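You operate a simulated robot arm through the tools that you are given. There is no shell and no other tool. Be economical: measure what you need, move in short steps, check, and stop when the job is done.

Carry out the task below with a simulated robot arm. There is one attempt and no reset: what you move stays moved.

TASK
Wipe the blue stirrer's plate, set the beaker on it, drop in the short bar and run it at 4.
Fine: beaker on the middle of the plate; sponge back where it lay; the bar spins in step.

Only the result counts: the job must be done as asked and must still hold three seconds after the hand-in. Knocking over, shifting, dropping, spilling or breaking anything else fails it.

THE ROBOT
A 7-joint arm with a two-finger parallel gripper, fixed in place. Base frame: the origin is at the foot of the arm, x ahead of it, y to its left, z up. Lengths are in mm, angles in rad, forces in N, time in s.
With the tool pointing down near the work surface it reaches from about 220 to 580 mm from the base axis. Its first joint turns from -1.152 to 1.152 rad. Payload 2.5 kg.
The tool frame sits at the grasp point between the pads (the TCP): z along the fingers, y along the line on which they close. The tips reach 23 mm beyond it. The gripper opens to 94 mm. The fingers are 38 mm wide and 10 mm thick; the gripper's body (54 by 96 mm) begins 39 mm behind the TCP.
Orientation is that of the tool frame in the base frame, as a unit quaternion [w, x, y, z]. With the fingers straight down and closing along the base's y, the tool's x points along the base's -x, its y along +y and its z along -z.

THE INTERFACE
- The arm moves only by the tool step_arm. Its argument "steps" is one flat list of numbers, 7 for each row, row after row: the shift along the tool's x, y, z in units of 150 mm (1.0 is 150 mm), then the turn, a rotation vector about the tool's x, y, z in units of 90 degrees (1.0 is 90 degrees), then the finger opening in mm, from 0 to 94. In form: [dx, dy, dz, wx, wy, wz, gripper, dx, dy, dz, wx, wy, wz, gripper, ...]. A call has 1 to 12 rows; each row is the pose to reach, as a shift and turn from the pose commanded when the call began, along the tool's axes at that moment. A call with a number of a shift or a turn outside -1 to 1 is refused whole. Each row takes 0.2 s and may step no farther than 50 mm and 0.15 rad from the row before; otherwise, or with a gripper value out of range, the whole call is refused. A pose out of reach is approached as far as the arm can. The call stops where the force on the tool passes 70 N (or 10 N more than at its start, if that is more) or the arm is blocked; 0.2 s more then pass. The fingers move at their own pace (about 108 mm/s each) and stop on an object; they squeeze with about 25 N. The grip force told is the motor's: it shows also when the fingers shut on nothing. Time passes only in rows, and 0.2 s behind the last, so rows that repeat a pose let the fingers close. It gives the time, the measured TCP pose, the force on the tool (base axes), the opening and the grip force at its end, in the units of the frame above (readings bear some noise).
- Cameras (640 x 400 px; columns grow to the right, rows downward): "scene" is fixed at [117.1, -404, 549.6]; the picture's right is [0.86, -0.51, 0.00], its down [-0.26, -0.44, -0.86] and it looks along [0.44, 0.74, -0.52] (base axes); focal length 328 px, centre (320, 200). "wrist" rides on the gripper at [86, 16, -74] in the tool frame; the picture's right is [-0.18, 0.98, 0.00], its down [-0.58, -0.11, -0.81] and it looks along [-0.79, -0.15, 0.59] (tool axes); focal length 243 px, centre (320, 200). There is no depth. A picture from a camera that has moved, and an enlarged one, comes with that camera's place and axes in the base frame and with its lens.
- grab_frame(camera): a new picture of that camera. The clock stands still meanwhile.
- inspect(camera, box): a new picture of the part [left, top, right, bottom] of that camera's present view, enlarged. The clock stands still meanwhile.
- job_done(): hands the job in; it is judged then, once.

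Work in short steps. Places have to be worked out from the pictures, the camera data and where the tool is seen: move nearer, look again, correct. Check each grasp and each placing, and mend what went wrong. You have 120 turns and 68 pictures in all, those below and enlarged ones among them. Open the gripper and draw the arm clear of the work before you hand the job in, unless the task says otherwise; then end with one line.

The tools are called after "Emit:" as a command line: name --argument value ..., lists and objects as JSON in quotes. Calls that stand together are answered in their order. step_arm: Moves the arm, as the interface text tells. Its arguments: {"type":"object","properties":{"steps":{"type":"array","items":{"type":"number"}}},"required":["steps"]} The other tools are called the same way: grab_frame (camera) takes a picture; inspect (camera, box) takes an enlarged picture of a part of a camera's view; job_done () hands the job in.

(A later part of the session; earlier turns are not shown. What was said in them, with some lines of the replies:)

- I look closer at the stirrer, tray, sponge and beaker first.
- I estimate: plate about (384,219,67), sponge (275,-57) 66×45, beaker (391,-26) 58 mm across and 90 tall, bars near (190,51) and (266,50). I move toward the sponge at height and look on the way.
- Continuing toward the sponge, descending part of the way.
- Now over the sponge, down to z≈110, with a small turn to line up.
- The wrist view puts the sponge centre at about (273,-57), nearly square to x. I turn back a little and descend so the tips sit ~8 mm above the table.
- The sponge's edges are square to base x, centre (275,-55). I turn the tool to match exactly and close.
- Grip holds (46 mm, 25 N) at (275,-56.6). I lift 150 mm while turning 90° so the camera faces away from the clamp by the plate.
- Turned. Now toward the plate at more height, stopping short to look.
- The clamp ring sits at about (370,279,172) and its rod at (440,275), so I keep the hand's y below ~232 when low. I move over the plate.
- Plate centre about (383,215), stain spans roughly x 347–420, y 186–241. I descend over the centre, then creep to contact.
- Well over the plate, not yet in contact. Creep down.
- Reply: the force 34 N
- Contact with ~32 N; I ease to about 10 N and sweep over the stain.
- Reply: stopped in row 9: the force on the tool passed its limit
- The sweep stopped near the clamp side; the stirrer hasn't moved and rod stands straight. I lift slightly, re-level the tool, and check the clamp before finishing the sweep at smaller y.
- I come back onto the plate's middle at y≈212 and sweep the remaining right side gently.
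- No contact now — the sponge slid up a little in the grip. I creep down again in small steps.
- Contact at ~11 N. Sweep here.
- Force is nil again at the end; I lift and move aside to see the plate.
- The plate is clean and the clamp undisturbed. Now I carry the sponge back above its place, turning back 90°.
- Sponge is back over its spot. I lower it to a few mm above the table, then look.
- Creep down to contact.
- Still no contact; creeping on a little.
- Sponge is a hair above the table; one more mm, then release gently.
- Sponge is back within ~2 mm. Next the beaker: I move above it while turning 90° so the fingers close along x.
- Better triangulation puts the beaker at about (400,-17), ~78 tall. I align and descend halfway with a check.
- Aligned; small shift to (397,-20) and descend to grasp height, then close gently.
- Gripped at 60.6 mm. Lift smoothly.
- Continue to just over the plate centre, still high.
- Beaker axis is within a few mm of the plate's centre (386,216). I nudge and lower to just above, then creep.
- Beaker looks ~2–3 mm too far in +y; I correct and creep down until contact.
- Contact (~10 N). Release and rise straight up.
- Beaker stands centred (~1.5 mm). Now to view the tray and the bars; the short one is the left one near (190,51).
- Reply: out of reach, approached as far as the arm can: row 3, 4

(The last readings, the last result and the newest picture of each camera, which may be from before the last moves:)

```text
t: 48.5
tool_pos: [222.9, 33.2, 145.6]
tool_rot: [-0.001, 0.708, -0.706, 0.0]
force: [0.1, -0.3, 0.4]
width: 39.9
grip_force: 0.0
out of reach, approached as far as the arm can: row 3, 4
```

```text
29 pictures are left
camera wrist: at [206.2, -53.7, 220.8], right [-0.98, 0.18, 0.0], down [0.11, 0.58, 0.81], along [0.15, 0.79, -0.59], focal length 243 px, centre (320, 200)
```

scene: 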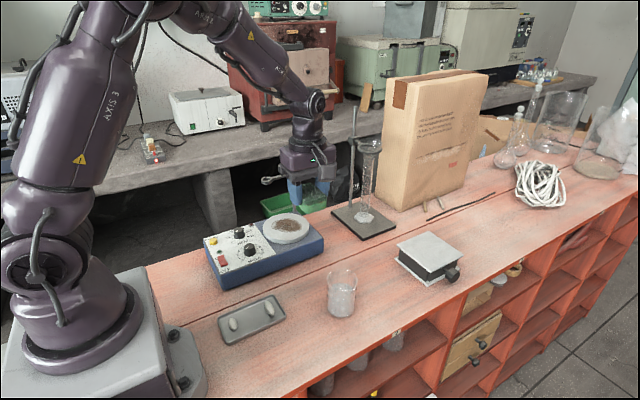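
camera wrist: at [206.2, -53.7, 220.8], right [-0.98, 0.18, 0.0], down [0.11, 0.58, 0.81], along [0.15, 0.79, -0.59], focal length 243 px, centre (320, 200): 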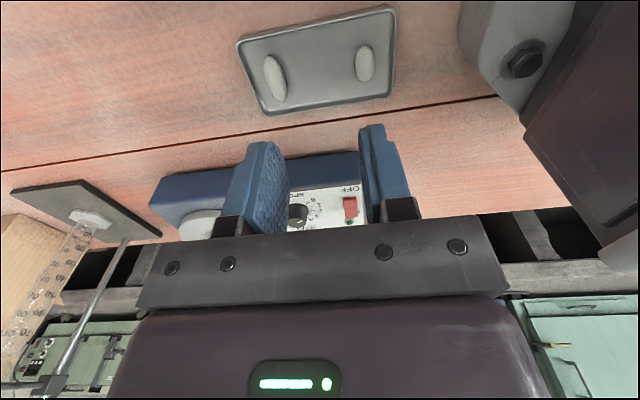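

The arm stops at radius ~224 with the tool straight down. I look closely at the tray.

Emit:
inspect --camera "wrist" --box '[224, 0, 416, 120]'

```text
3.33 times, centred on (320, 60) of wrist
camera zoom: at [206.2, -53.7, 220.8], right [-0.98, 0.18, 0.0], down [0.11, 0.58, 0.81], along [0.15, 0.79, -0.59], focal length 809 px, centre (320, 667)
```

zoom: 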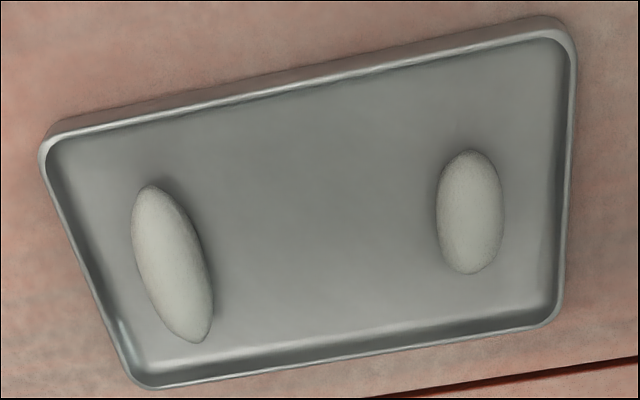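

Short bar: centre about (187,47), ~27 long along y, ~14 thick, ~15 mm from the tray's end wall. To reach it I tilt the tool ~15° so the fingertips lean toward the base; checking the pose after.

Emit:
step_arm --steps '[0, -0.05, 0, -0.08, 0, 0, 40, 0, -0.05, 0, -0.167, 0, 0, 40, 0, -0.05, 0, -0.167, 0, 0, 40]'

```text
t: 49.3
tool_pos: [229.2, 33.3, 145.5]
tool_rot: [0.092, 0.703, -0.699, -0.093]
force: [-0.3, -0.4, -0.4]
width: 39.8
grip_force: 0.1
```

Tilt works. I reduce it to ~9° (better fingertip clearance) and hover over the bar at z≈70 to test reach.

Emit:
step_arm --steps '[-0.03, 0.025, 0.18, 0.03, 0, 0, 40, -0.06, 0.05, 0.36, 0.067, 0, 0, 40, -0.091, 0.077, 0.541, 0.067, 0, 0, 30, -0.091, 0.077, 0.541, 0.067, 0, 0, 30]'

Emit:
grab_frame --camera "wrist"

```text
t: 50.3
tool_pos: [197.3, 48.1, 70.8]
tool_rot: [0.054, 0.708, -0.702, -0.056]
force: [0.7, 0.4, -0.2]
width: 29.8
grip_force: 0.1
```

```text
27 pictures are left
camera wrist: at [193.5, -39.3, 146.9], right [-0.97, 0.18, 0.15], down [0.23, 0.58, 0.78], along [0.05, 0.79, -0.61], focal length 243 px, centre (320, 200)
```

wrist: 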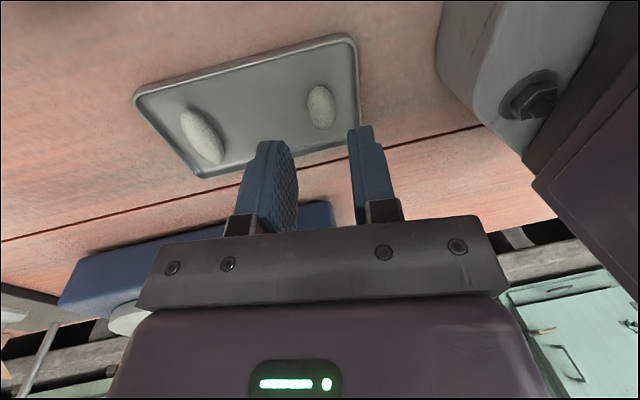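

Reach is fine; bar again at (187,46.5). Down to just above the bar with a 22 mm opening, then check.

Emit:
step_arm --steps '[0.009, 0.002, 0.09, 0, 0, 0, 24, 0.009, 0.002, 0.174, 0, 0, 0, 22, 0.009, 0.002, 0.174, 0, 0, 0, 22]'

Emit:
inspect --camera "wrist" --box '[208, 50, 432, 190]'

Emit:
inspect --camera "scene" --box '[180, 270, 308, 350]'

```text
t: 51.1
tool_pos: [192.9, 47.7, 45.7]
tool_rot: [0.054, 0.707, -0.703, -0.055]
force: [0.1, -0.3, -0.6]
width: 22.2
grip_force: 0.1
```

```text
2.86 times, centred on (320, 120) of wrist
camera zoom: at [189.1, -41.0, 121.5], right [-0.97, 0.18, 0.15], down [0.23, 0.58, 0.78], along [0.05, 0.79, -0.61], focal length 693 px, centre (320, 429)
```

zoom: 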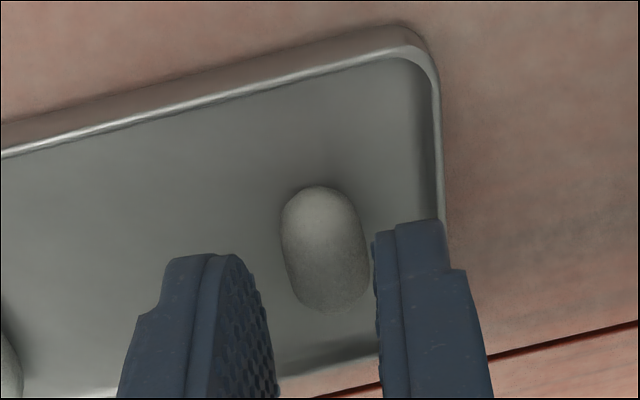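

```text
5.00 times, centred on (244, 310) of scene
camera zoom: at [117.1, -404.0, 549.6], right [0.86, -0.51, 0.0], down [-0.26, -0.44, -0.86], along [0.44, 0.74, -0.52], focal length 1641 px, centre (700, -350)
```

zoom: 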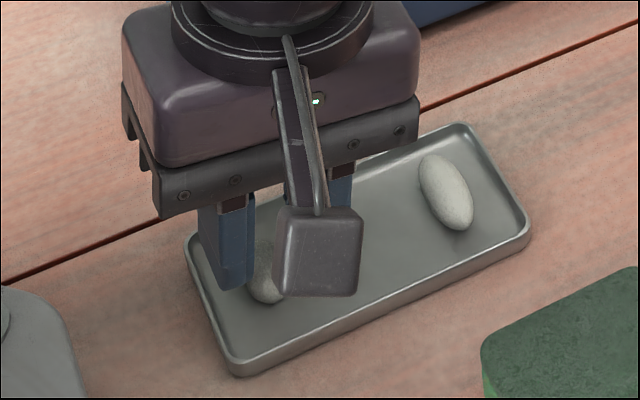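

Bar is ~17 mm thick at (186.8,47.5); wall inner face at x≈165. Opening 21 fits. Descend slowly to grasp depth (no closing yet).

Emit:
step_arm --steps '[0.003, 0.003, 0.03, 0, 0, 0, 21, 0.003, 0.003, 0.06, 0, 0, 0, 21, 0.003, 0.003, 0.09, 0, 0, 0, 21, 0.003, 0.003, 0.11, 0, 0, 0, 21]'

Emit:
inspect --camera "wrist" --box '[208, 50, 432, 190]'

```text
t: 52.1
tool_pos: [191.1, 46.4, 29.1]
tool_rot: [0.052, 0.706, -0.704, -0.054]
force: [1.1, -2.1, 37.0]
width: 19.2
grip_force: 0.0
```

```text
2.86 times, centred on (320, 120) of wrist
camera zoom: at [186.8, -41.5, 105.8], right [-0.97, 0.18, 0.15], down [0.23, 0.58, 0.78], along [0.05, 0.79, -0.61], focal length 693 px, centre (320, 429)
```

zoom: 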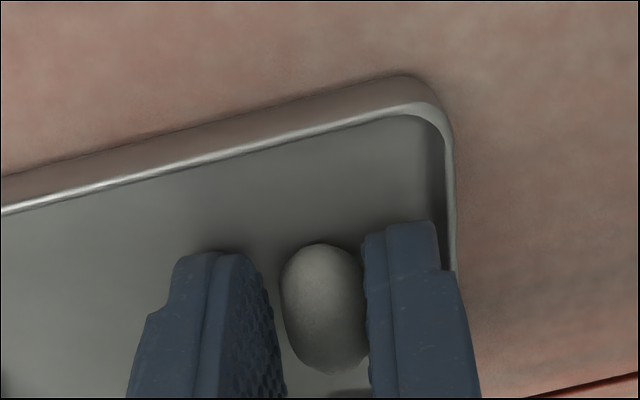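

Base-side finger is pressing the tray's rim (37 N). I raise ~2.5 mm right away and shift slightly off the wall.

Emit:
step_arm --steps '[0, -0.003, -0.017, 0, 0, 0, 19, 0, -0.006, -0.02, 0, 0, 0, 19]'

Emit:
inspect --camera "scene" --box '[180, 270, 308, 350]'

```text
t: 52.7
tool_pos: [191.7, 46.9, 31.1]
tool_rot: [0.055, 0.707, -0.703, -0.055]
force: [-0.1, 0.1, -0.2]
width: 19.0
grip_force: 0.0
```

```text
5.00 times, centred on (244, 310) of scene
camera zoom: at [117.1, -404.0, 549.6], right [0.86, -0.51, 0.0], down [-0.26, -0.44, -0.86], along [0.44, 0.74, -0.52], focal length 1641 px, centre (700, -350)
```

zoom: 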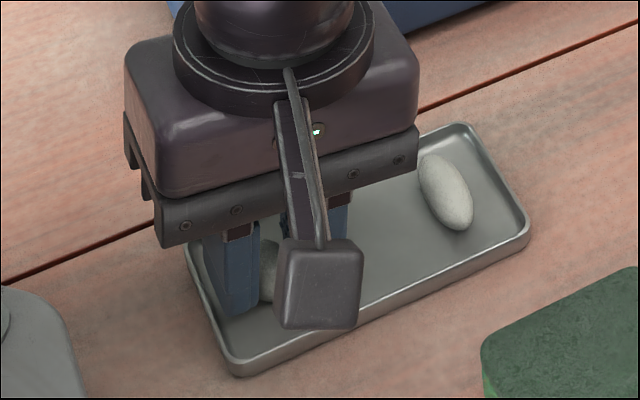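

Force gone, tray unmoved. Close on the bar.

Emit:
step_arm --steps '[0, 0, 0, 0, 0, 0, 16, 0, 0, 0, 0, 0, 0, 8, 0, 0, 0, 0, 0, 0, 8, 0, 0, 0, 0, 0, 0, 8]'

Emit:
inspect --camera "wrist" --box '[208, 50, 432, 190]'

```text
t: 53.7
tool_pos: [190.7, 44.9, 31.8]
tool_rot: [0.054, 0.707, -0.703, -0.055]
force: [0.0, -1.0, 0.2]
width: 13.1
grip_force: 25.0
```

```text
2.86 times, centred on (320, 120) of wrist
camera zoom: at [187.7, -41.4, 107.9], right [-0.97, 0.18, 0.15], down [0.23, 0.58, 0.78], along [0.05, 0.79, -0.61], focal length 693 px, centre (320, 429)
```

zoom: 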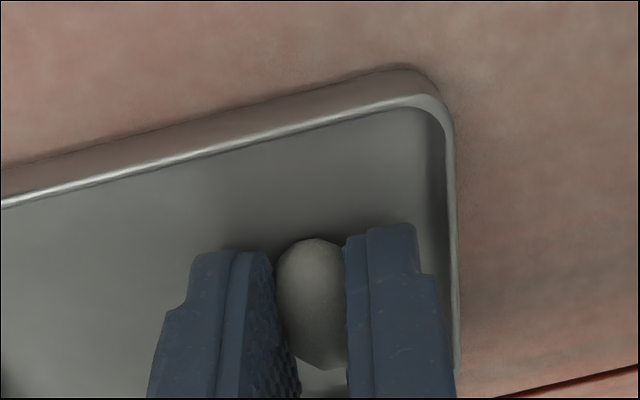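

Holding something 13 mm wide. Lift gently and check.

Emit:
step_arm --steps '[0, 0, -0.04, 0, 0, 0, 8, 0, 0, -0.12, 0, 0, 0, 8, 0, 0, -0.25, 0, 0, 0, 8, 0, 0, -0.4, 0, 0, 0, 8, 0, 0, -0.5, 0, 0, 0, 8]'

Emit:
grab_frame --camera "wrist"

```text
t: 54.9
tool_pos: [202.1, 44.6, 105.2]
tool_rot: [0.053, 0.706, -0.704, -0.055]
force: [0.3, 0.3, -0.2]
width: 14.1
grip_force: 25.3
```

```text
21 pictures are left
camera wrist: at [199.2, -41.8, 183.1], right [-0.97, 0.18, 0.15], down [0.23, 0.58, 0.78], along [0.05, 0.79, -0.61], focal length 243 px, centre (320, 200)
```

wrist: 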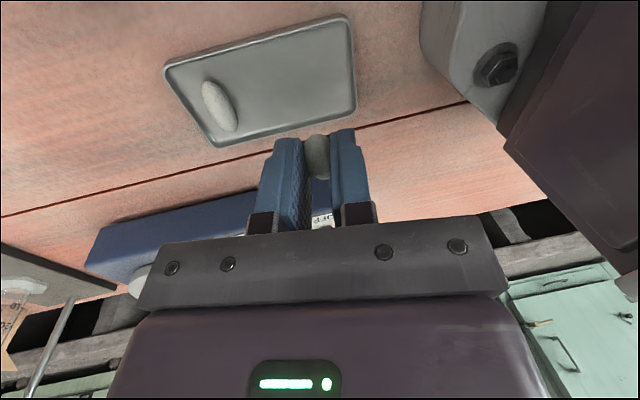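

The short bar is in hand. I rise, straighten the tool, and head toward the beaker.

Emit:
step_arm --steps '[-0.05, -0.05, -0.17, 0.02, 0, 0, 8, -0.12, -0.13, -0.34, 0.04, 0, 0, 8, -0.22, -0.24, -0.52, 0.06, 0, 0, 8, -0.36, -0.39, -0.7, 0.08, 0, 0, 8, -0.5, -0.53, -0.826, 0.0975, 0, 0, 8]'

```text
t: 56.1
tool_pos: [299.9, 121.6, 215.5]
tool_rot: [0.001, 0.709, -0.705, -0.001]
force: [0.4, 0.0, 0.1]
width: 14.0
grip_force: 24.8
```

Over the beaker.

Emit:
step_arm --steps '[-0.15, -0.14, 0, 0, 0, 0, 8, -0.3, -0.28, 0, 0, 0, 0, 8, -0.45, -0.42, 0, 0, 0, 0, 8, -0.58, -0.53, 0, 0, 0, 0, 8, -0.63, -0.57, 0, 0, 0, 0, 8, -0.63, -0.57, 0.1, 0, 0, 0, 8, -0.63, -0.57, 0.2, 0, 0, 0, 8]'

Emit:
grab_frame --camera "wrist"

Emit:
inspect --camera "scene" --box '[216, 150, 344, 230]'

```text
t: 57.7
tool_pos: [385.9, 216.5, 184.7]
tool_rot: [0.0, 0.709, -0.706, -0.001]
force: [0.6, -0.1, 0.0]
width: 14.0
grip_force: 24.3
```

```text
20 pictures are left
camera wrist: at [369.9, 129.0, 260.4], right [-0.98, 0.18, 0.0], down [0.11, 0.58, 0.81], along [0.14, 0.79, -0.59], focal length 243 px, centre (320, 200)
```

wrist: 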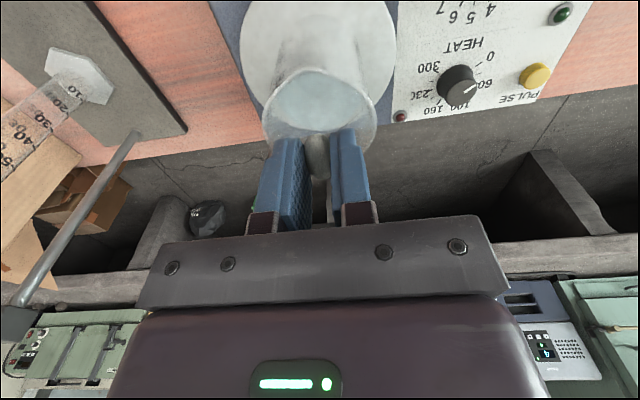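

```text
5.00 times, centred on (280, 190) of scene
camera zoom: at [117.1, -404.0, 549.6], right [0.86, -0.51, 0.0], down [-0.26, -0.44, -0.86], along [0.44, 0.74, -0.52], focal length 1641 px, centre (520, 250)
```

zoom: 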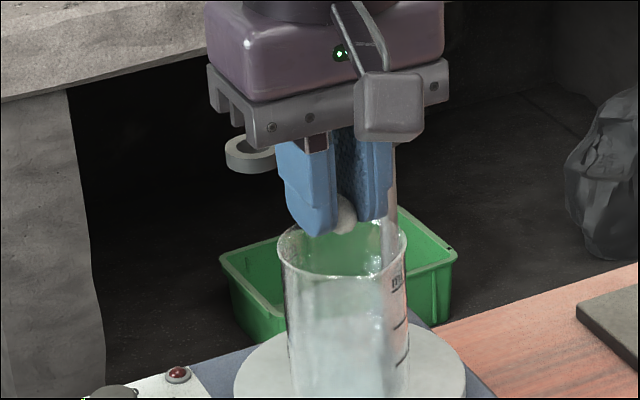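

Bar is over the mouth. Lower 8 mm and release.

Emit:
step_arm --steps '[0, 0, 0.03, 0, 0, 0, 8, 0, 0, 0.055, 0, 0, 0, 8, 0, 0, 0.055, 0, 0, 0, 30, 0, 0, 0.055, 0, 0, 0, 30, 0, 0, 0.055, 0, 0, 0, 30, 0, 0, -0.1, 0, 0, 0, 30, 0, 0, -0.3, 0, 0, 0, 30]'

Emit:
inspect --camera "scene" --box '[216, 180, 344, 260]'

```text
t: 59.3
tool_pos: [385.8, 215.8, 230.1]
tool_rot: [-0.001, 0.708, -0.706, -0.002]
force: [0.7, -0.2, 0.1]
width: 29.9
grip_force: 0.0
```

```text
5.00 times, centred on (280, 220) of scene
camera zoom: at [117.1, -404.0, 549.6], right [0.86, -0.51, 0.0], down [-0.26, -0.44, -0.86], along [0.44, 0.74, -0.52], focal length 1641 px, centre (520, 100)
```

zoom: 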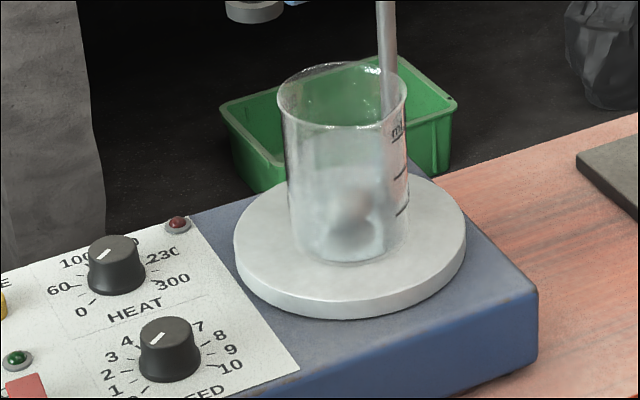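

The bar is in the beaker. Next the switch (ON end estimated at about (215,190)); I move there while turning back to the default heading with fingers closed.

Emit:
step_arm --steps '[0.015, 0.08, 0, 0, 0, 0.084, 20, 0.03, 0.16, 0, 0, 0, 0.168, 10, 0.045, 0.24, 0, 0, 0, 0.252, 0, 0.06, 0.32, 0, 0, 0, 0.336, 0, 0.075, 0.4, 0, 0, 0, 0.42, 0, 0.09, 0.48, 0, 0, 0, 0.504, 0, 0.105, 0.56, 0.03, 0, 0, 0.588, 0, 0.12, 0.65, 0.06, 0, 0, 0.672, 0, 0.135, 0.74, 0.09, 0, 0, 0.756, 0, 0.15, 0.83, 0.12, 0, 0, 0.84, 0, 0.17, 0.92, 0.16, 0, 0, 0.924, 0, 0.185, 1, 0.2, 0, 0, 1, 0]'

Emit:
grab_frame --camera "wrist"

```text
t: 61.9
tool_pos: [236.3, 187.8, 201.2]
tool_rot: [0.0, -0.001, 1.0, 0.001]
force: [-0.5, 0.0, -0.1]
width: 0.1
grip_force: 25.5
```

```text
17 pictures are left
camera wrist: at [149.5, 202.7, 276.0], right [0.18, 0.98, 0.0], down [0.58, -0.11, 0.81], along [0.79, -0.15, -0.59], focal length 243 px, centre (320, 200)
```

wrist: 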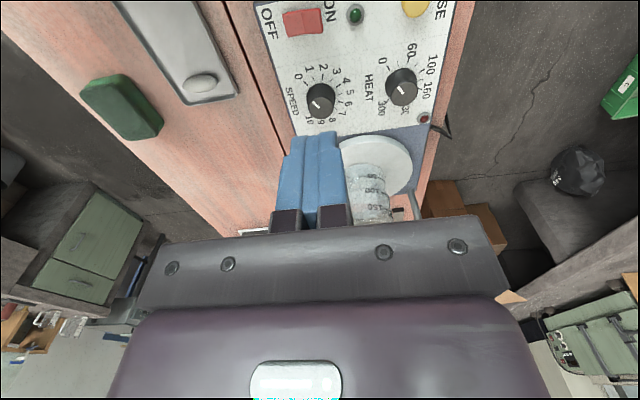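

Emit:
inspect --camera "wrist" --box '[250, 0, 442, 120]'

```text
3.33 times, centred on (346, 60) of wrist
camera zoom: at [149.5, 202.7, 276.0], right [0.18, 0.98, 0.0], down [0.58, -0.11, 0.81], along [0.79, -0.15, -0.59], focal length 809 px, centre (233, 667)
```

zoom: 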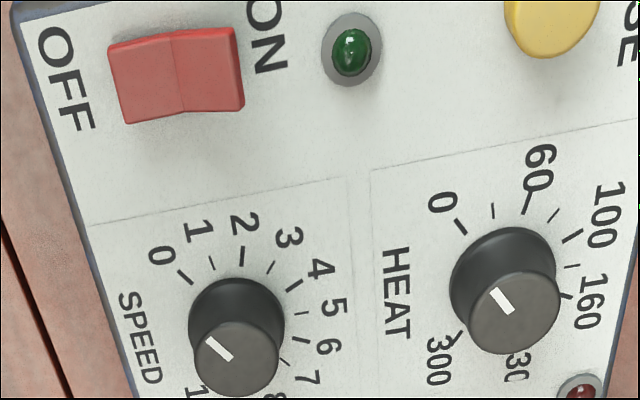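

Both dials point at 0; 27° per unit, so 4 is 108° clockwise. Rocker's ON half is near (215,187). I descend above it with closed fingers.

Emit:
step_arm --steps '[0.07, 0.01, 0.15, 0, 0, 0, 0, 0.142, 0.017, 0.35, 0, 0, 0, 0, 0.142, 0.017, 0.55, 0, 0, 0, 0, 0.142, 0.017, 0.66, 0, 0, 0, 0, 0.142, 0.017, 0.7, 0, 0, 0, 0]'

Emit:
inspect --camera "wrist" --box '[224, 60, 416, 180]'

```text
t: 63.1
tool_pos: [214.9, 191.5, 95.0]
tool_rot: [0.0, -0.002, 1.0, 0.001]
force: [0.7, 0.1, 0.4]
width: 0.4
grip_force: 25.7
```

```text
3.33 times, centred on (320, 120) of wrist
camera zoom: at [128.1, 205.4, 171.0], right [0.18, 0.98, 0.0], down [0.58, -0.11, 0.81], along [0.79, -0.14, -0.59], focal length 809 px, centre (320, 467)
```

zoom: 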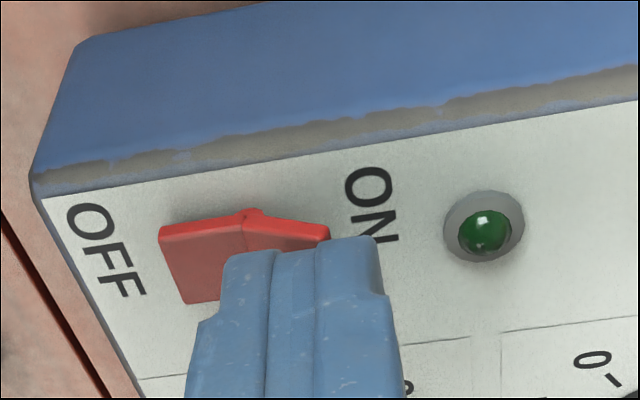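

Lined up over the ON half. Press down gradually.

Emit:
step_arm --steps '[0, 0.005, 0.02, 0, 0, 0, 0, 0, 0.005, 0.035, 0, 0, 0, 0, 0, 0.005, 0.048, 0, 0, 0, 0]'

```text
t: 63.9
tool_pos: [213.8, 191.1, 88.4]
tool_rot: [0.0, -0.003, 1.0, 0.001]
force: [0.4, -0.8, 0.5]
width: 0.1
grip_force: 25.1
```

Emit:
step_arm --steps '[0.0, 0, 0.012, 0, 0, 0, 0, 0, 0, 0.024, 0, 0, 0, 0, 0, 0, 0.033, 0, 0, 0, 0]'

```text
t: 64.7
tool_pos: [214.4, 191.7, 85.7]
tool_rot: [-0.001, -0.003, 1.0, 0.001]
force: [-3.0, -2.9, 11.4]
width: 0.0
grip_force: 25.3
stopped in row 3: the force on the tool passed its limit (the readings are from after the stop); the commanded pose is now the measured one
```

Contact made. I lift and check the lamp and rocker.

Emit:
step_arm --steps '[0, 0, -0.1, 0, 0, 0, 0, 0.1, 0, -0.3, 0, 0, 0, 0, 0.1, 0, -0.5, 0, 0, 0, 0]'

Emit:
inspect --camera "scene" --box '[200, 215, 280, 265]'

```text
t: 65.5
tool_pos: [198.9, 190.3, 160.7]
tool_rot: [-0.001, -0.002, 1.0, 0.0]
force: [-0.5, -0.1, -0.1]
width: 0.2
grip_force: 25.1
```

```text
8.00 times, centred on (240, 240) of scene
camera zoom: at [117.1, -404.0, 549.6], right [0.86, -0.51, 0.0], down [-0.26, -0.44, -0.86], along [0.44, 0.74, -0.52], focal length 2626 px, centre (960, -120)
```

zoom: 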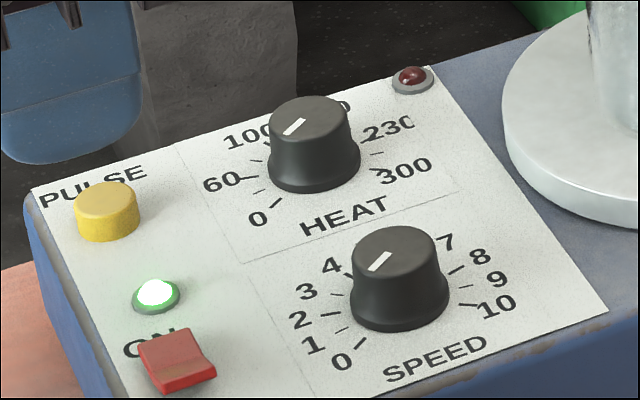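

The lamp is lit with the dial at 0. Now above the speed knob (≈(276.5,178)), turning 90° counter-clockwise to leave room for the clockwise turn.

Emit:
step_arm --steps '[-0.05, -0.01, 0, 0, 0, -0.084, 10, -0.1, -0.02, 0, 0, 0, -0.168, 20, -0.15, -0.03, 0, 0, 0, -0.252, 30, -0.2, -0.04, 0, 0, 0, -0.336, 45, -0.25, -0.05, 0, 0, 0, -0.42, 45, -0.3, -0.06, 0, 0, 0, -0.504, 45, -0.35, -0.07, 0, 0, 0, -0.588, 45, -0.4, -0.08, 0, 0, 0, -0.672, 45, -0.45, -0.08, 0, 0, 0, -0.756, 45, -0.48, -0.08, 0.05, 0, 0, -0.84, 45, -0.51, -0.08, 0.1, 0, 0, -0.924, 45, -0.517, -0.08, 0.2, 0, 0, -1, 45]'

Emit:
grab_frame --camera "wrist"

```text
t: 68.1
tool_pos: [276.4, 179.6, 129.5]
tool_rot: [-0.001, 0.709, -0.705, -0.001]
force: [0.1, 0.3, -0.9]
width: 44.8
grip_force: 0.2
```

```text
13 pictures are left
camera wrist: at [261.6, 92.0, 205.8], right [-0.98, 0.18, 0.0], down [0.11, 0.58, 0.81], along [0.14, 0.79, -0.59], focal length 243 px, centre (320, 200)
```

wrist: 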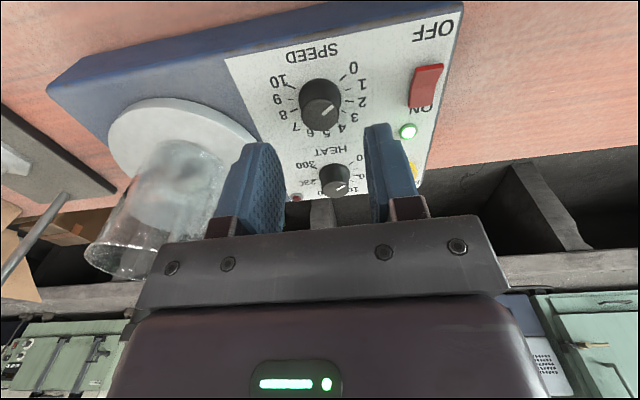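

Knob at (275.7,177.5). Small correction, descend around it and close.

Emit:
step_arm --steps '[0.012, 0.004, 0.1, 0, 0, 0, 45, 0.012, 0.004, 0.2, 0, 0, 0, 45, 0.012, 0.004, 0.285, 0, 0, 0, 45, 0.012, 0.004, 0.285, 0, 0, 0, 32, 0.012, 0.004, 0.285, 0, 0, 0, 15, 0.012, 0.004, 0.285, 0, 0, 0, 15]'

Emit:
grab_frame --camera "wrist"

```text
t: 69.5
tool_pos: [277.6, 178.1, 86.9]
tool_rot: [0.0, 0.709, -0.705, -0.001]
force: [7.9, 0.9, -13.2]
width: 24.6
grip_force: 44.8
```

```text
12 pictures are left
camera wrist: at [261.5, 90.2, 162.8], right [-0.98, 0.18, 0.0], down [0.11, 0.58, 0.81], along [0.14, 0.79, -0.59], focal length 243 px, centre (320, 200)
```

wrist: 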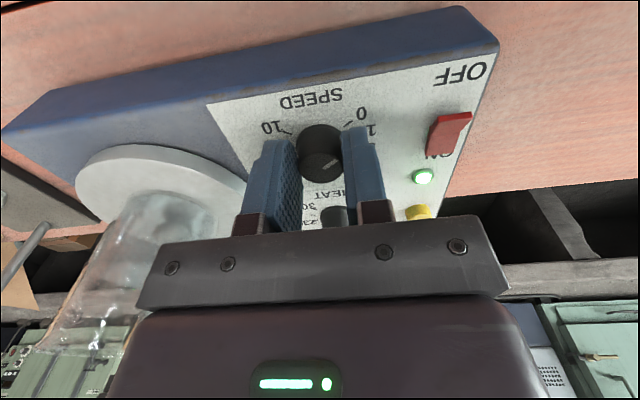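

Gripped (24.6 mm), slight side load. Turn clockwise 54° slowly.

Emit:
step_arm --steps '[0, -0.004, 0, 0, 0, 0, 15, 0, -0.004, 0, 0, 0, 0.06, 15, 0, -0.004, 0, 0, 0, 0.12, 15, 0, -0.004, 0, 0, 0, 0.18, 15, 0, -0.004, 0, 0, 0, 0.24, 15, 0, -0.004, 0, 0, 0, 0.3, 15, 0, -0.004, 0, 0, 0, 0.36, 15, 0, -0.004, 0, 0, 0, 0.42, 15, 0, -0.004, 0, 0, 0, 0.48, 15, 0, -0.004, 0, 0, 0, 0.54, 15, 0, -0.004, 0, 0, 0, 0.6, 15]'

Emit:
grab_frame --camera "wrist"

```text
t: 71.9
tool_pos: [275.3, 178.9, 87.3]
tool_rot: [-0.002, -0.312, 0.95, 0.002]
force: [-28.5, 11.4, 10.6]
width: 24.9
grip_force: 45.2
```

```text
11 pictures are left
camera wrist: at [196.0, 139.8, 163.4], right [-0.44, 0.9, 0.0], down [0.54, 0.26, 0.8], along [0.72, 0.35, -0.6], focal length 243 px, centre (320, 200)
```

wrist: 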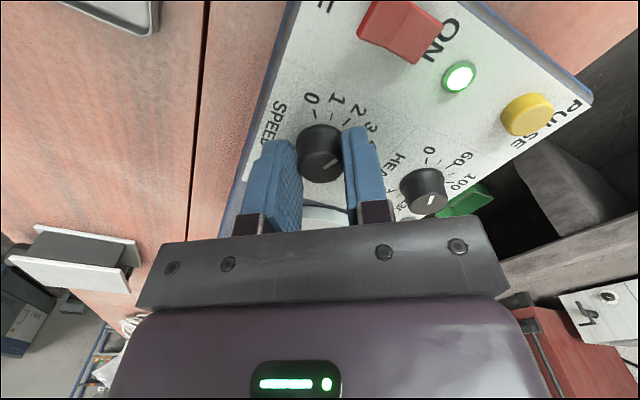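

Side load ~26 N along the closing line shows the knob's axis is ~2.7 mm further in +y; I recentre first, then turn the other 54°.

Emit:
step_arm --steps '[-0.0107, 0.0145, 0, 0, 0, 0, 15, -0.0107, 0.0145, 0, 0, 0, 0.06, 15, -0.0107, 0.0145, 0, 0, 0, 0.12, 15, -0.0107, 0.0145, 0, 0, 0, 0.18, 15, -0.0107, 0.0145, 0, 0, 0, 0.24, 15, -0.0107, 0.0145, 0, 0, 0, 0.3, 15, -0.0107, 0.0145, 0, 0, 0, 0.36, 15, -0.0107, 0.0145, 0, 0, 0, 0.42, 15, -0.0107, 0.0145, 0, 0, 0, 0.48, 15, -0.0107, 0.0145, 0, 0, 0, 0.54, 15, -0.0107, 0.0145, 0, 0, 0, 0.6, 15]'

Emit:
inspect --camera "wrist" --box '[224, 60, 416, 180]'

```text
t: 74.3
tool_pos: [274.6, 181.3, 86.8]
tool_rot: [-0.004, 0.153, 0.988, 0.001]
force: [-26.6, 10.7, 6.7]
width: 24.7
grip_force: 45.4
```

```text
3.33 times, centred on (320, 120) of wrist
camera zoom: at [197.9, 222.3, 163.3], right [0.47, 0.88, 0.0], down [0.53, -0.28, 0.8], along [0.71, -0.38, -0.6], focal length 809 px, centre (320, 467)
```

zoom: 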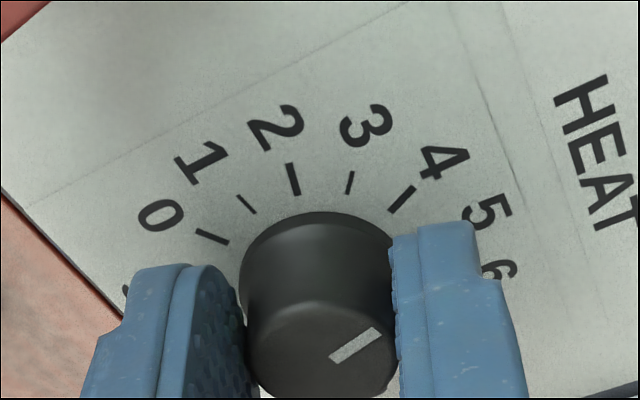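

The pointer is near 4. I release, rise and check precisely.

Emit:
step_arm --steps '[0, 0, 0, 0, 0, 0, 30, 0, 0, 0, 0, 0, 0, 45, 0, 0, 0, 0, 0, 0, 45, 0, 0, -0.1, 0, 0, 0, 45, 0, 0, -0.3, 0, 0, 0, 45]'

Emit:
inspect --camera "wrist" --box '[240, 40, 400, 140]'

```text
t: 75.5
tool_pos: [276.5, 179.6, 132.4]
tool_rot: [-0.001, 0.154, 0.988, 0.0]
force: [0.0, -0.3, -0.1]
width: 45.0
grip_force: 0.2
```

```text
4.00 times, centred on (320, 90) of wrist
camera zoom: at [199.6, 222.1, 208.2], right [0.47, 0.88, 0.0], down [0.52, -0.28, 0.81], along [0.71, -0.38, -0.59], focal length 970 px, centre (320, 640)
```

zoom: 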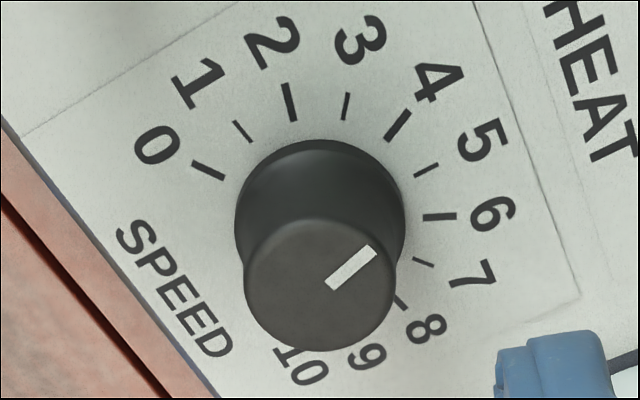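

By the ticks the pointer is at roughly 4.35–4.5 rather than 4. I cross-check from the scene camera.

Emit:
inspect --camera "scene" --box '[220, 180, 316, 260]'

```text
5.00 times, centred on (268, 220) of scene
camera zoom: at [117.1, -404.0, 549.6], right [0.86, -0.51, 0.0], down [-0.26, -0.44, -0.86], along [0.44, 0.74, -0.52], focal length 1641 px, centre (580, 100)
```

zoom: 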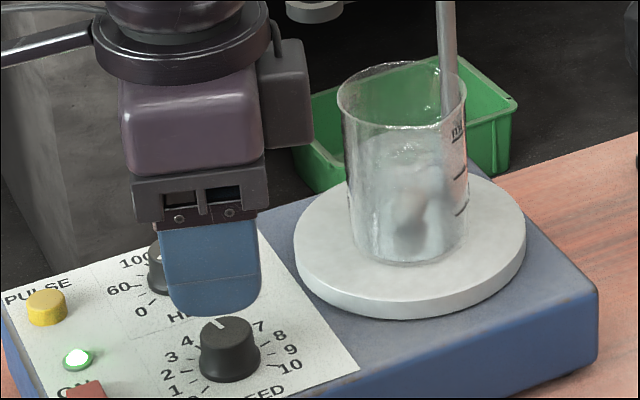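

It's spinning with a vortex and the beaker sits well. I regrasp the knob and turn back 10°.

Emit:
step_arm --steps '[0.01, 0.003, 0.1, 0, 0, 0, 45, 0.01, 0.003, 0.2, 0, 0, 0, 45, 0.01, 0.003, 0.3, 0, 0, 0, 45, 0.01, 0.003, 0.3, 0, 0, 0, 32, 0.01, 0.003, 0.3, 0, 0, 0, 15, 0.01, 0.003, 0.3, 0, 0, 0, 15, 0.01, 0.003, 0.3, 0, 0, -0.055, 15, 0.01, 0.003, 0.3, 0, 0, -0.11, 15, 0.01, 0.003, 0.3, 0, 0, -0.11, 15]'

Emit:
step_arm --steps '[0, 0, 0, 0, 0, 0, 30, 0, 0, 0, 0, 0, 0, 45, 0, 0, 0, 0, 0, 0, 45, 0, 0, -0.1, 0, 0, 0, 45, 0, 0, -0.3, 0, 0, 0, 45]'

Emit:
inspect --camera "wrist" --box '[240, 40, 400, 140]'

```text
t: 77.5
tool_pos: [276.7, 181.1, 87.9]
tool_rot: [0.001, 0.068, 0.998, 0.001]
force: [6.9, -4.0, -1.4]
width: 24.6
grip_force: 45.0
```

```text
t: 78.7
tool_pos: [273.6, 182.0, 132.7]
tool_rot: [-0.001, 0.067, 0.998, 0.001]
force: [-0.1, 0.2, -0.3]
width: 45.3
grip_force: 0.1
```

```text
4.00 times, centred on (320, 90) of wrist
camera zoom: at [191.6, 208.2, 208.8], right [0.32, 0.95, 0.0], down [0.56, -0.19, 0.81], along [0.76, -0.25, -0.59], focal length 970 px, centre (320, 640)
```

zoom: 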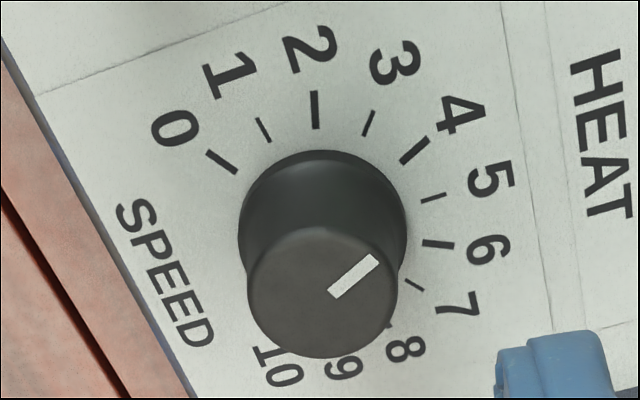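

Now about 4.15. One more small correction: regrasp and turn back 4.5°.

Emit:
step_arm --steps '[-0.003, -0.002, 0.1, 0, 0, 0, 45, -0.003, -0.002, 0.2, 0, 0, 0, 45, -0.003, -0.002, 0.3, 0, 0, 0, 45, -0.003, -0.002, 0.3, 0, 0, 0, 32, -0.003, -0.002, 0.3, 0, 0, 0, 15, -0.003, -0.002, 0.3, 0, 0, 0, 15, -0.003, -0.002, 0.3, 0, 0, -0.025, 15, -0.003, -0.002, 0.3, 0, 0, -0.05, 15, -0.003, -0.002, 0.3, 0, 0, -0.05, 15]'

Emit:
step_arm --steps '[0, 0, 0, 0, 0, 0, 30, 0, 0, 0, 0, 0, 0, 45, 0, 0, 0, 0, 0, 0, 45, 0, 0, -0.1, 0, 0, 0, 45, 0, 0, -0.3, 0, 0, 0, 45]'

Emit:
inspect --camera "wrist" --box '[240, 40, 400, 140]'

```text
t: 80.7
tool_pos: [276.0, 181.7, 87.8]
tool_rot: [0.0, 0.029, 1.0, 0.002]
force: [-0.1, 1.3, -5.2]
width: 24.8
grip_force: 45.3
```

```text
t: 81.9
tool_pos: [276.0, 179.9, 132.9]
tool_rot: [-0.001, 0.029, 1.0, 0.0]
force: [0.0, -0.2, 0.2]
width: 44.7
grip_force: 0.1
```

```text
4.00 times, centred on (320, 90) of wrist
camera zoom: at [190.7, 200.4, 208.6], right [0.24, 0.97, 0.0], down [0.58, -0.14, 0.81], along [0.78, -0.19, -0.59], focal length 970 px, centre (320, 640)
```

zoom: 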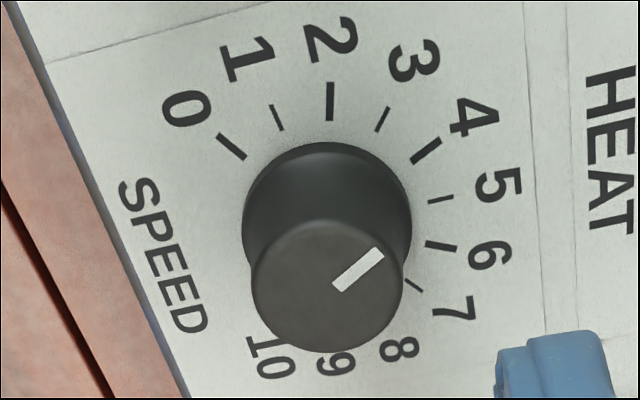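

The pointer is now parallel to the 4 tick. I withdraw upward and away, then check the whole scene.

Emit:
step_arm --steps '[0, 0, -0.25, 0, 0, 0, 60, 0, 0, -0.5, 0, 0, 0, 90, 0, 0, -0.75, 0, 0, 0, 94, 0, 0, -1, 0, 0, 0, 94, 0, -0.3, -1, 0, 0, 0, 94, 0, -0.6, -1, 0, 0, 0, 94, 0, -0.9, -1, 0, 0, 0, 94, 0, -1, -1, 0, 0, 0, 94]'

Emit:
grab_frame --camera "scene"

Emit:
inspect --camera "scene" --box '[200, 180, 328, 270]'

```text
t: 83.7
tool_pos: [267.0, 31.5, 284.1]
tool_rot: [0.0, 0.029, 1.0, 0.001]
force: [0.5, -0.6, -0.3]
width: 94.1
grip_force: 0.1
```

```text
5 pictures are left
```

scene: 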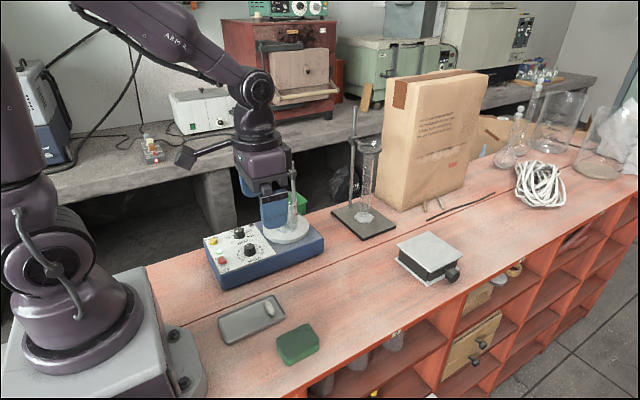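

```text
4.44 times, centred on (264, 225) of scene
camera zoom: at [117.1, -404.0, 549.6], right [0.86, -0.51, 0.0], down [-0.26, -0.44, -0.86], along [0.44, 0.74, -0.52], focal length 1459 px, centre (569, 89)
```

zoom: 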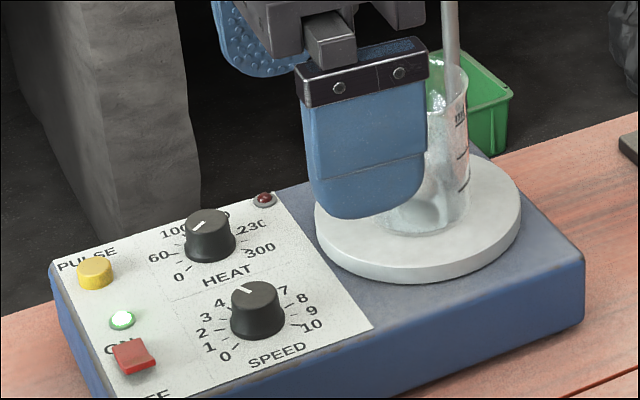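

The hand blocks the view of the beaker; I move it further aside and look once more.

Emit:
step_arm --steps '[0, -0.3, 0, 0, 0, 0, 94, 0, -0.6, -0.1, 0, 0, 0, 94, 0, -0.9, -0.2, 0, 0, 0, 94, 0, -1, -0.3, 0, 0, 0, 94]'

Emit:
inspect --camera "scene" --box '[232, 195, 328, 255]'

```text
t: 84.7
tool_pos: [257.6, -120.3, 328.0]
tool_rot: [-0.002, 0.029, 1.0, 0.001]
force: [0.4, 0.3, -0.6]
width: 94.1
grip_force: 0.0
```

```text
6.67 times, centred on (280, 225) of scene
camera zoom: at [117.1, -404.0, 549.6], right [0.86, -0.51, 0.0], down [-0.26, -0.44, -0.86], along [0.44, 0.74, -0.52], focal length 2189 px, centre (587, 33)
```

zoom: 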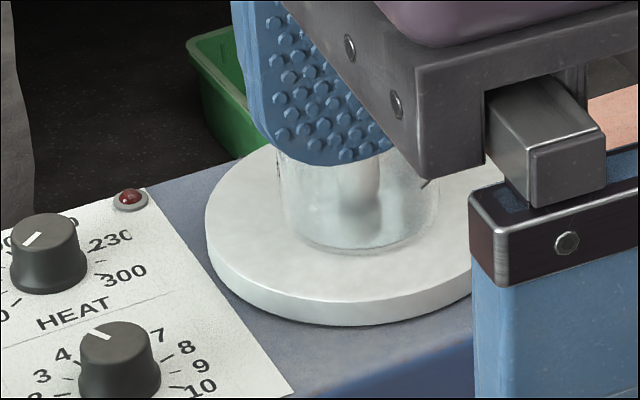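

Still in line of sight; I shift the hand forward in x and check the bar again.

Emit:
step_arm --steps '[-0.3, 0, 0, 0, 0, 0, 94, -0.6, 0, 0, 0, 0, 0, 94, -0.9, 0, 0, 0, 0, 0, 94, -1, 0, 0, 0, 0, 0, 94]'

Emit:
inspect --camera "scene" --box '[232, 195, 328, 255]'

```text
t: 85.7
tool_pos: [408.9, -127.4, 327.8]
tool_rot: [0.0, 0.029, 1.0, 0.001]
force: [0.0, -0.6, 1.5]
width: 93.9
grip_force: 0.1
```

```text
6.67 times, centred on (280, 225) of scene
camera zoom: at [117.1, -404.0, 549.6], right [0.86, -0.51, 0.0], down [-0.26, -0.44, -0.86], along [0.44, 0.74, -0.52], focal length 2189 px, centre (587, 33)
```

zoom: 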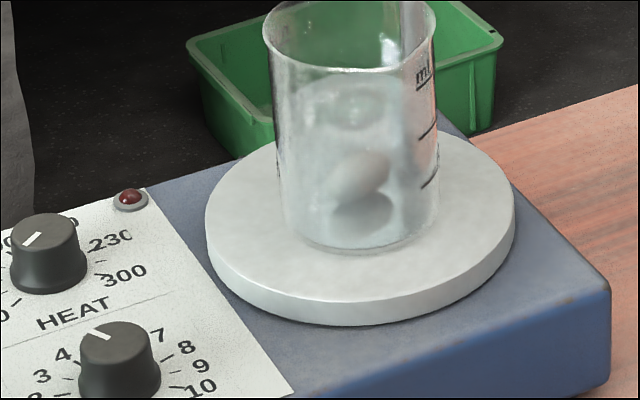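

The bar turns at the beaker's centre with a vortex above it, the beaker is centred on the plate, and the dial reads 4. The sponge is back in place and the arm is clear, so I hand in.

Emit:
job_done

```text
The job is handed in.
```

The plate is wiped, the beaker sits on its middle with the short bar spinning inside at 4, and the sponge is back within about 2 mm of where it lay.
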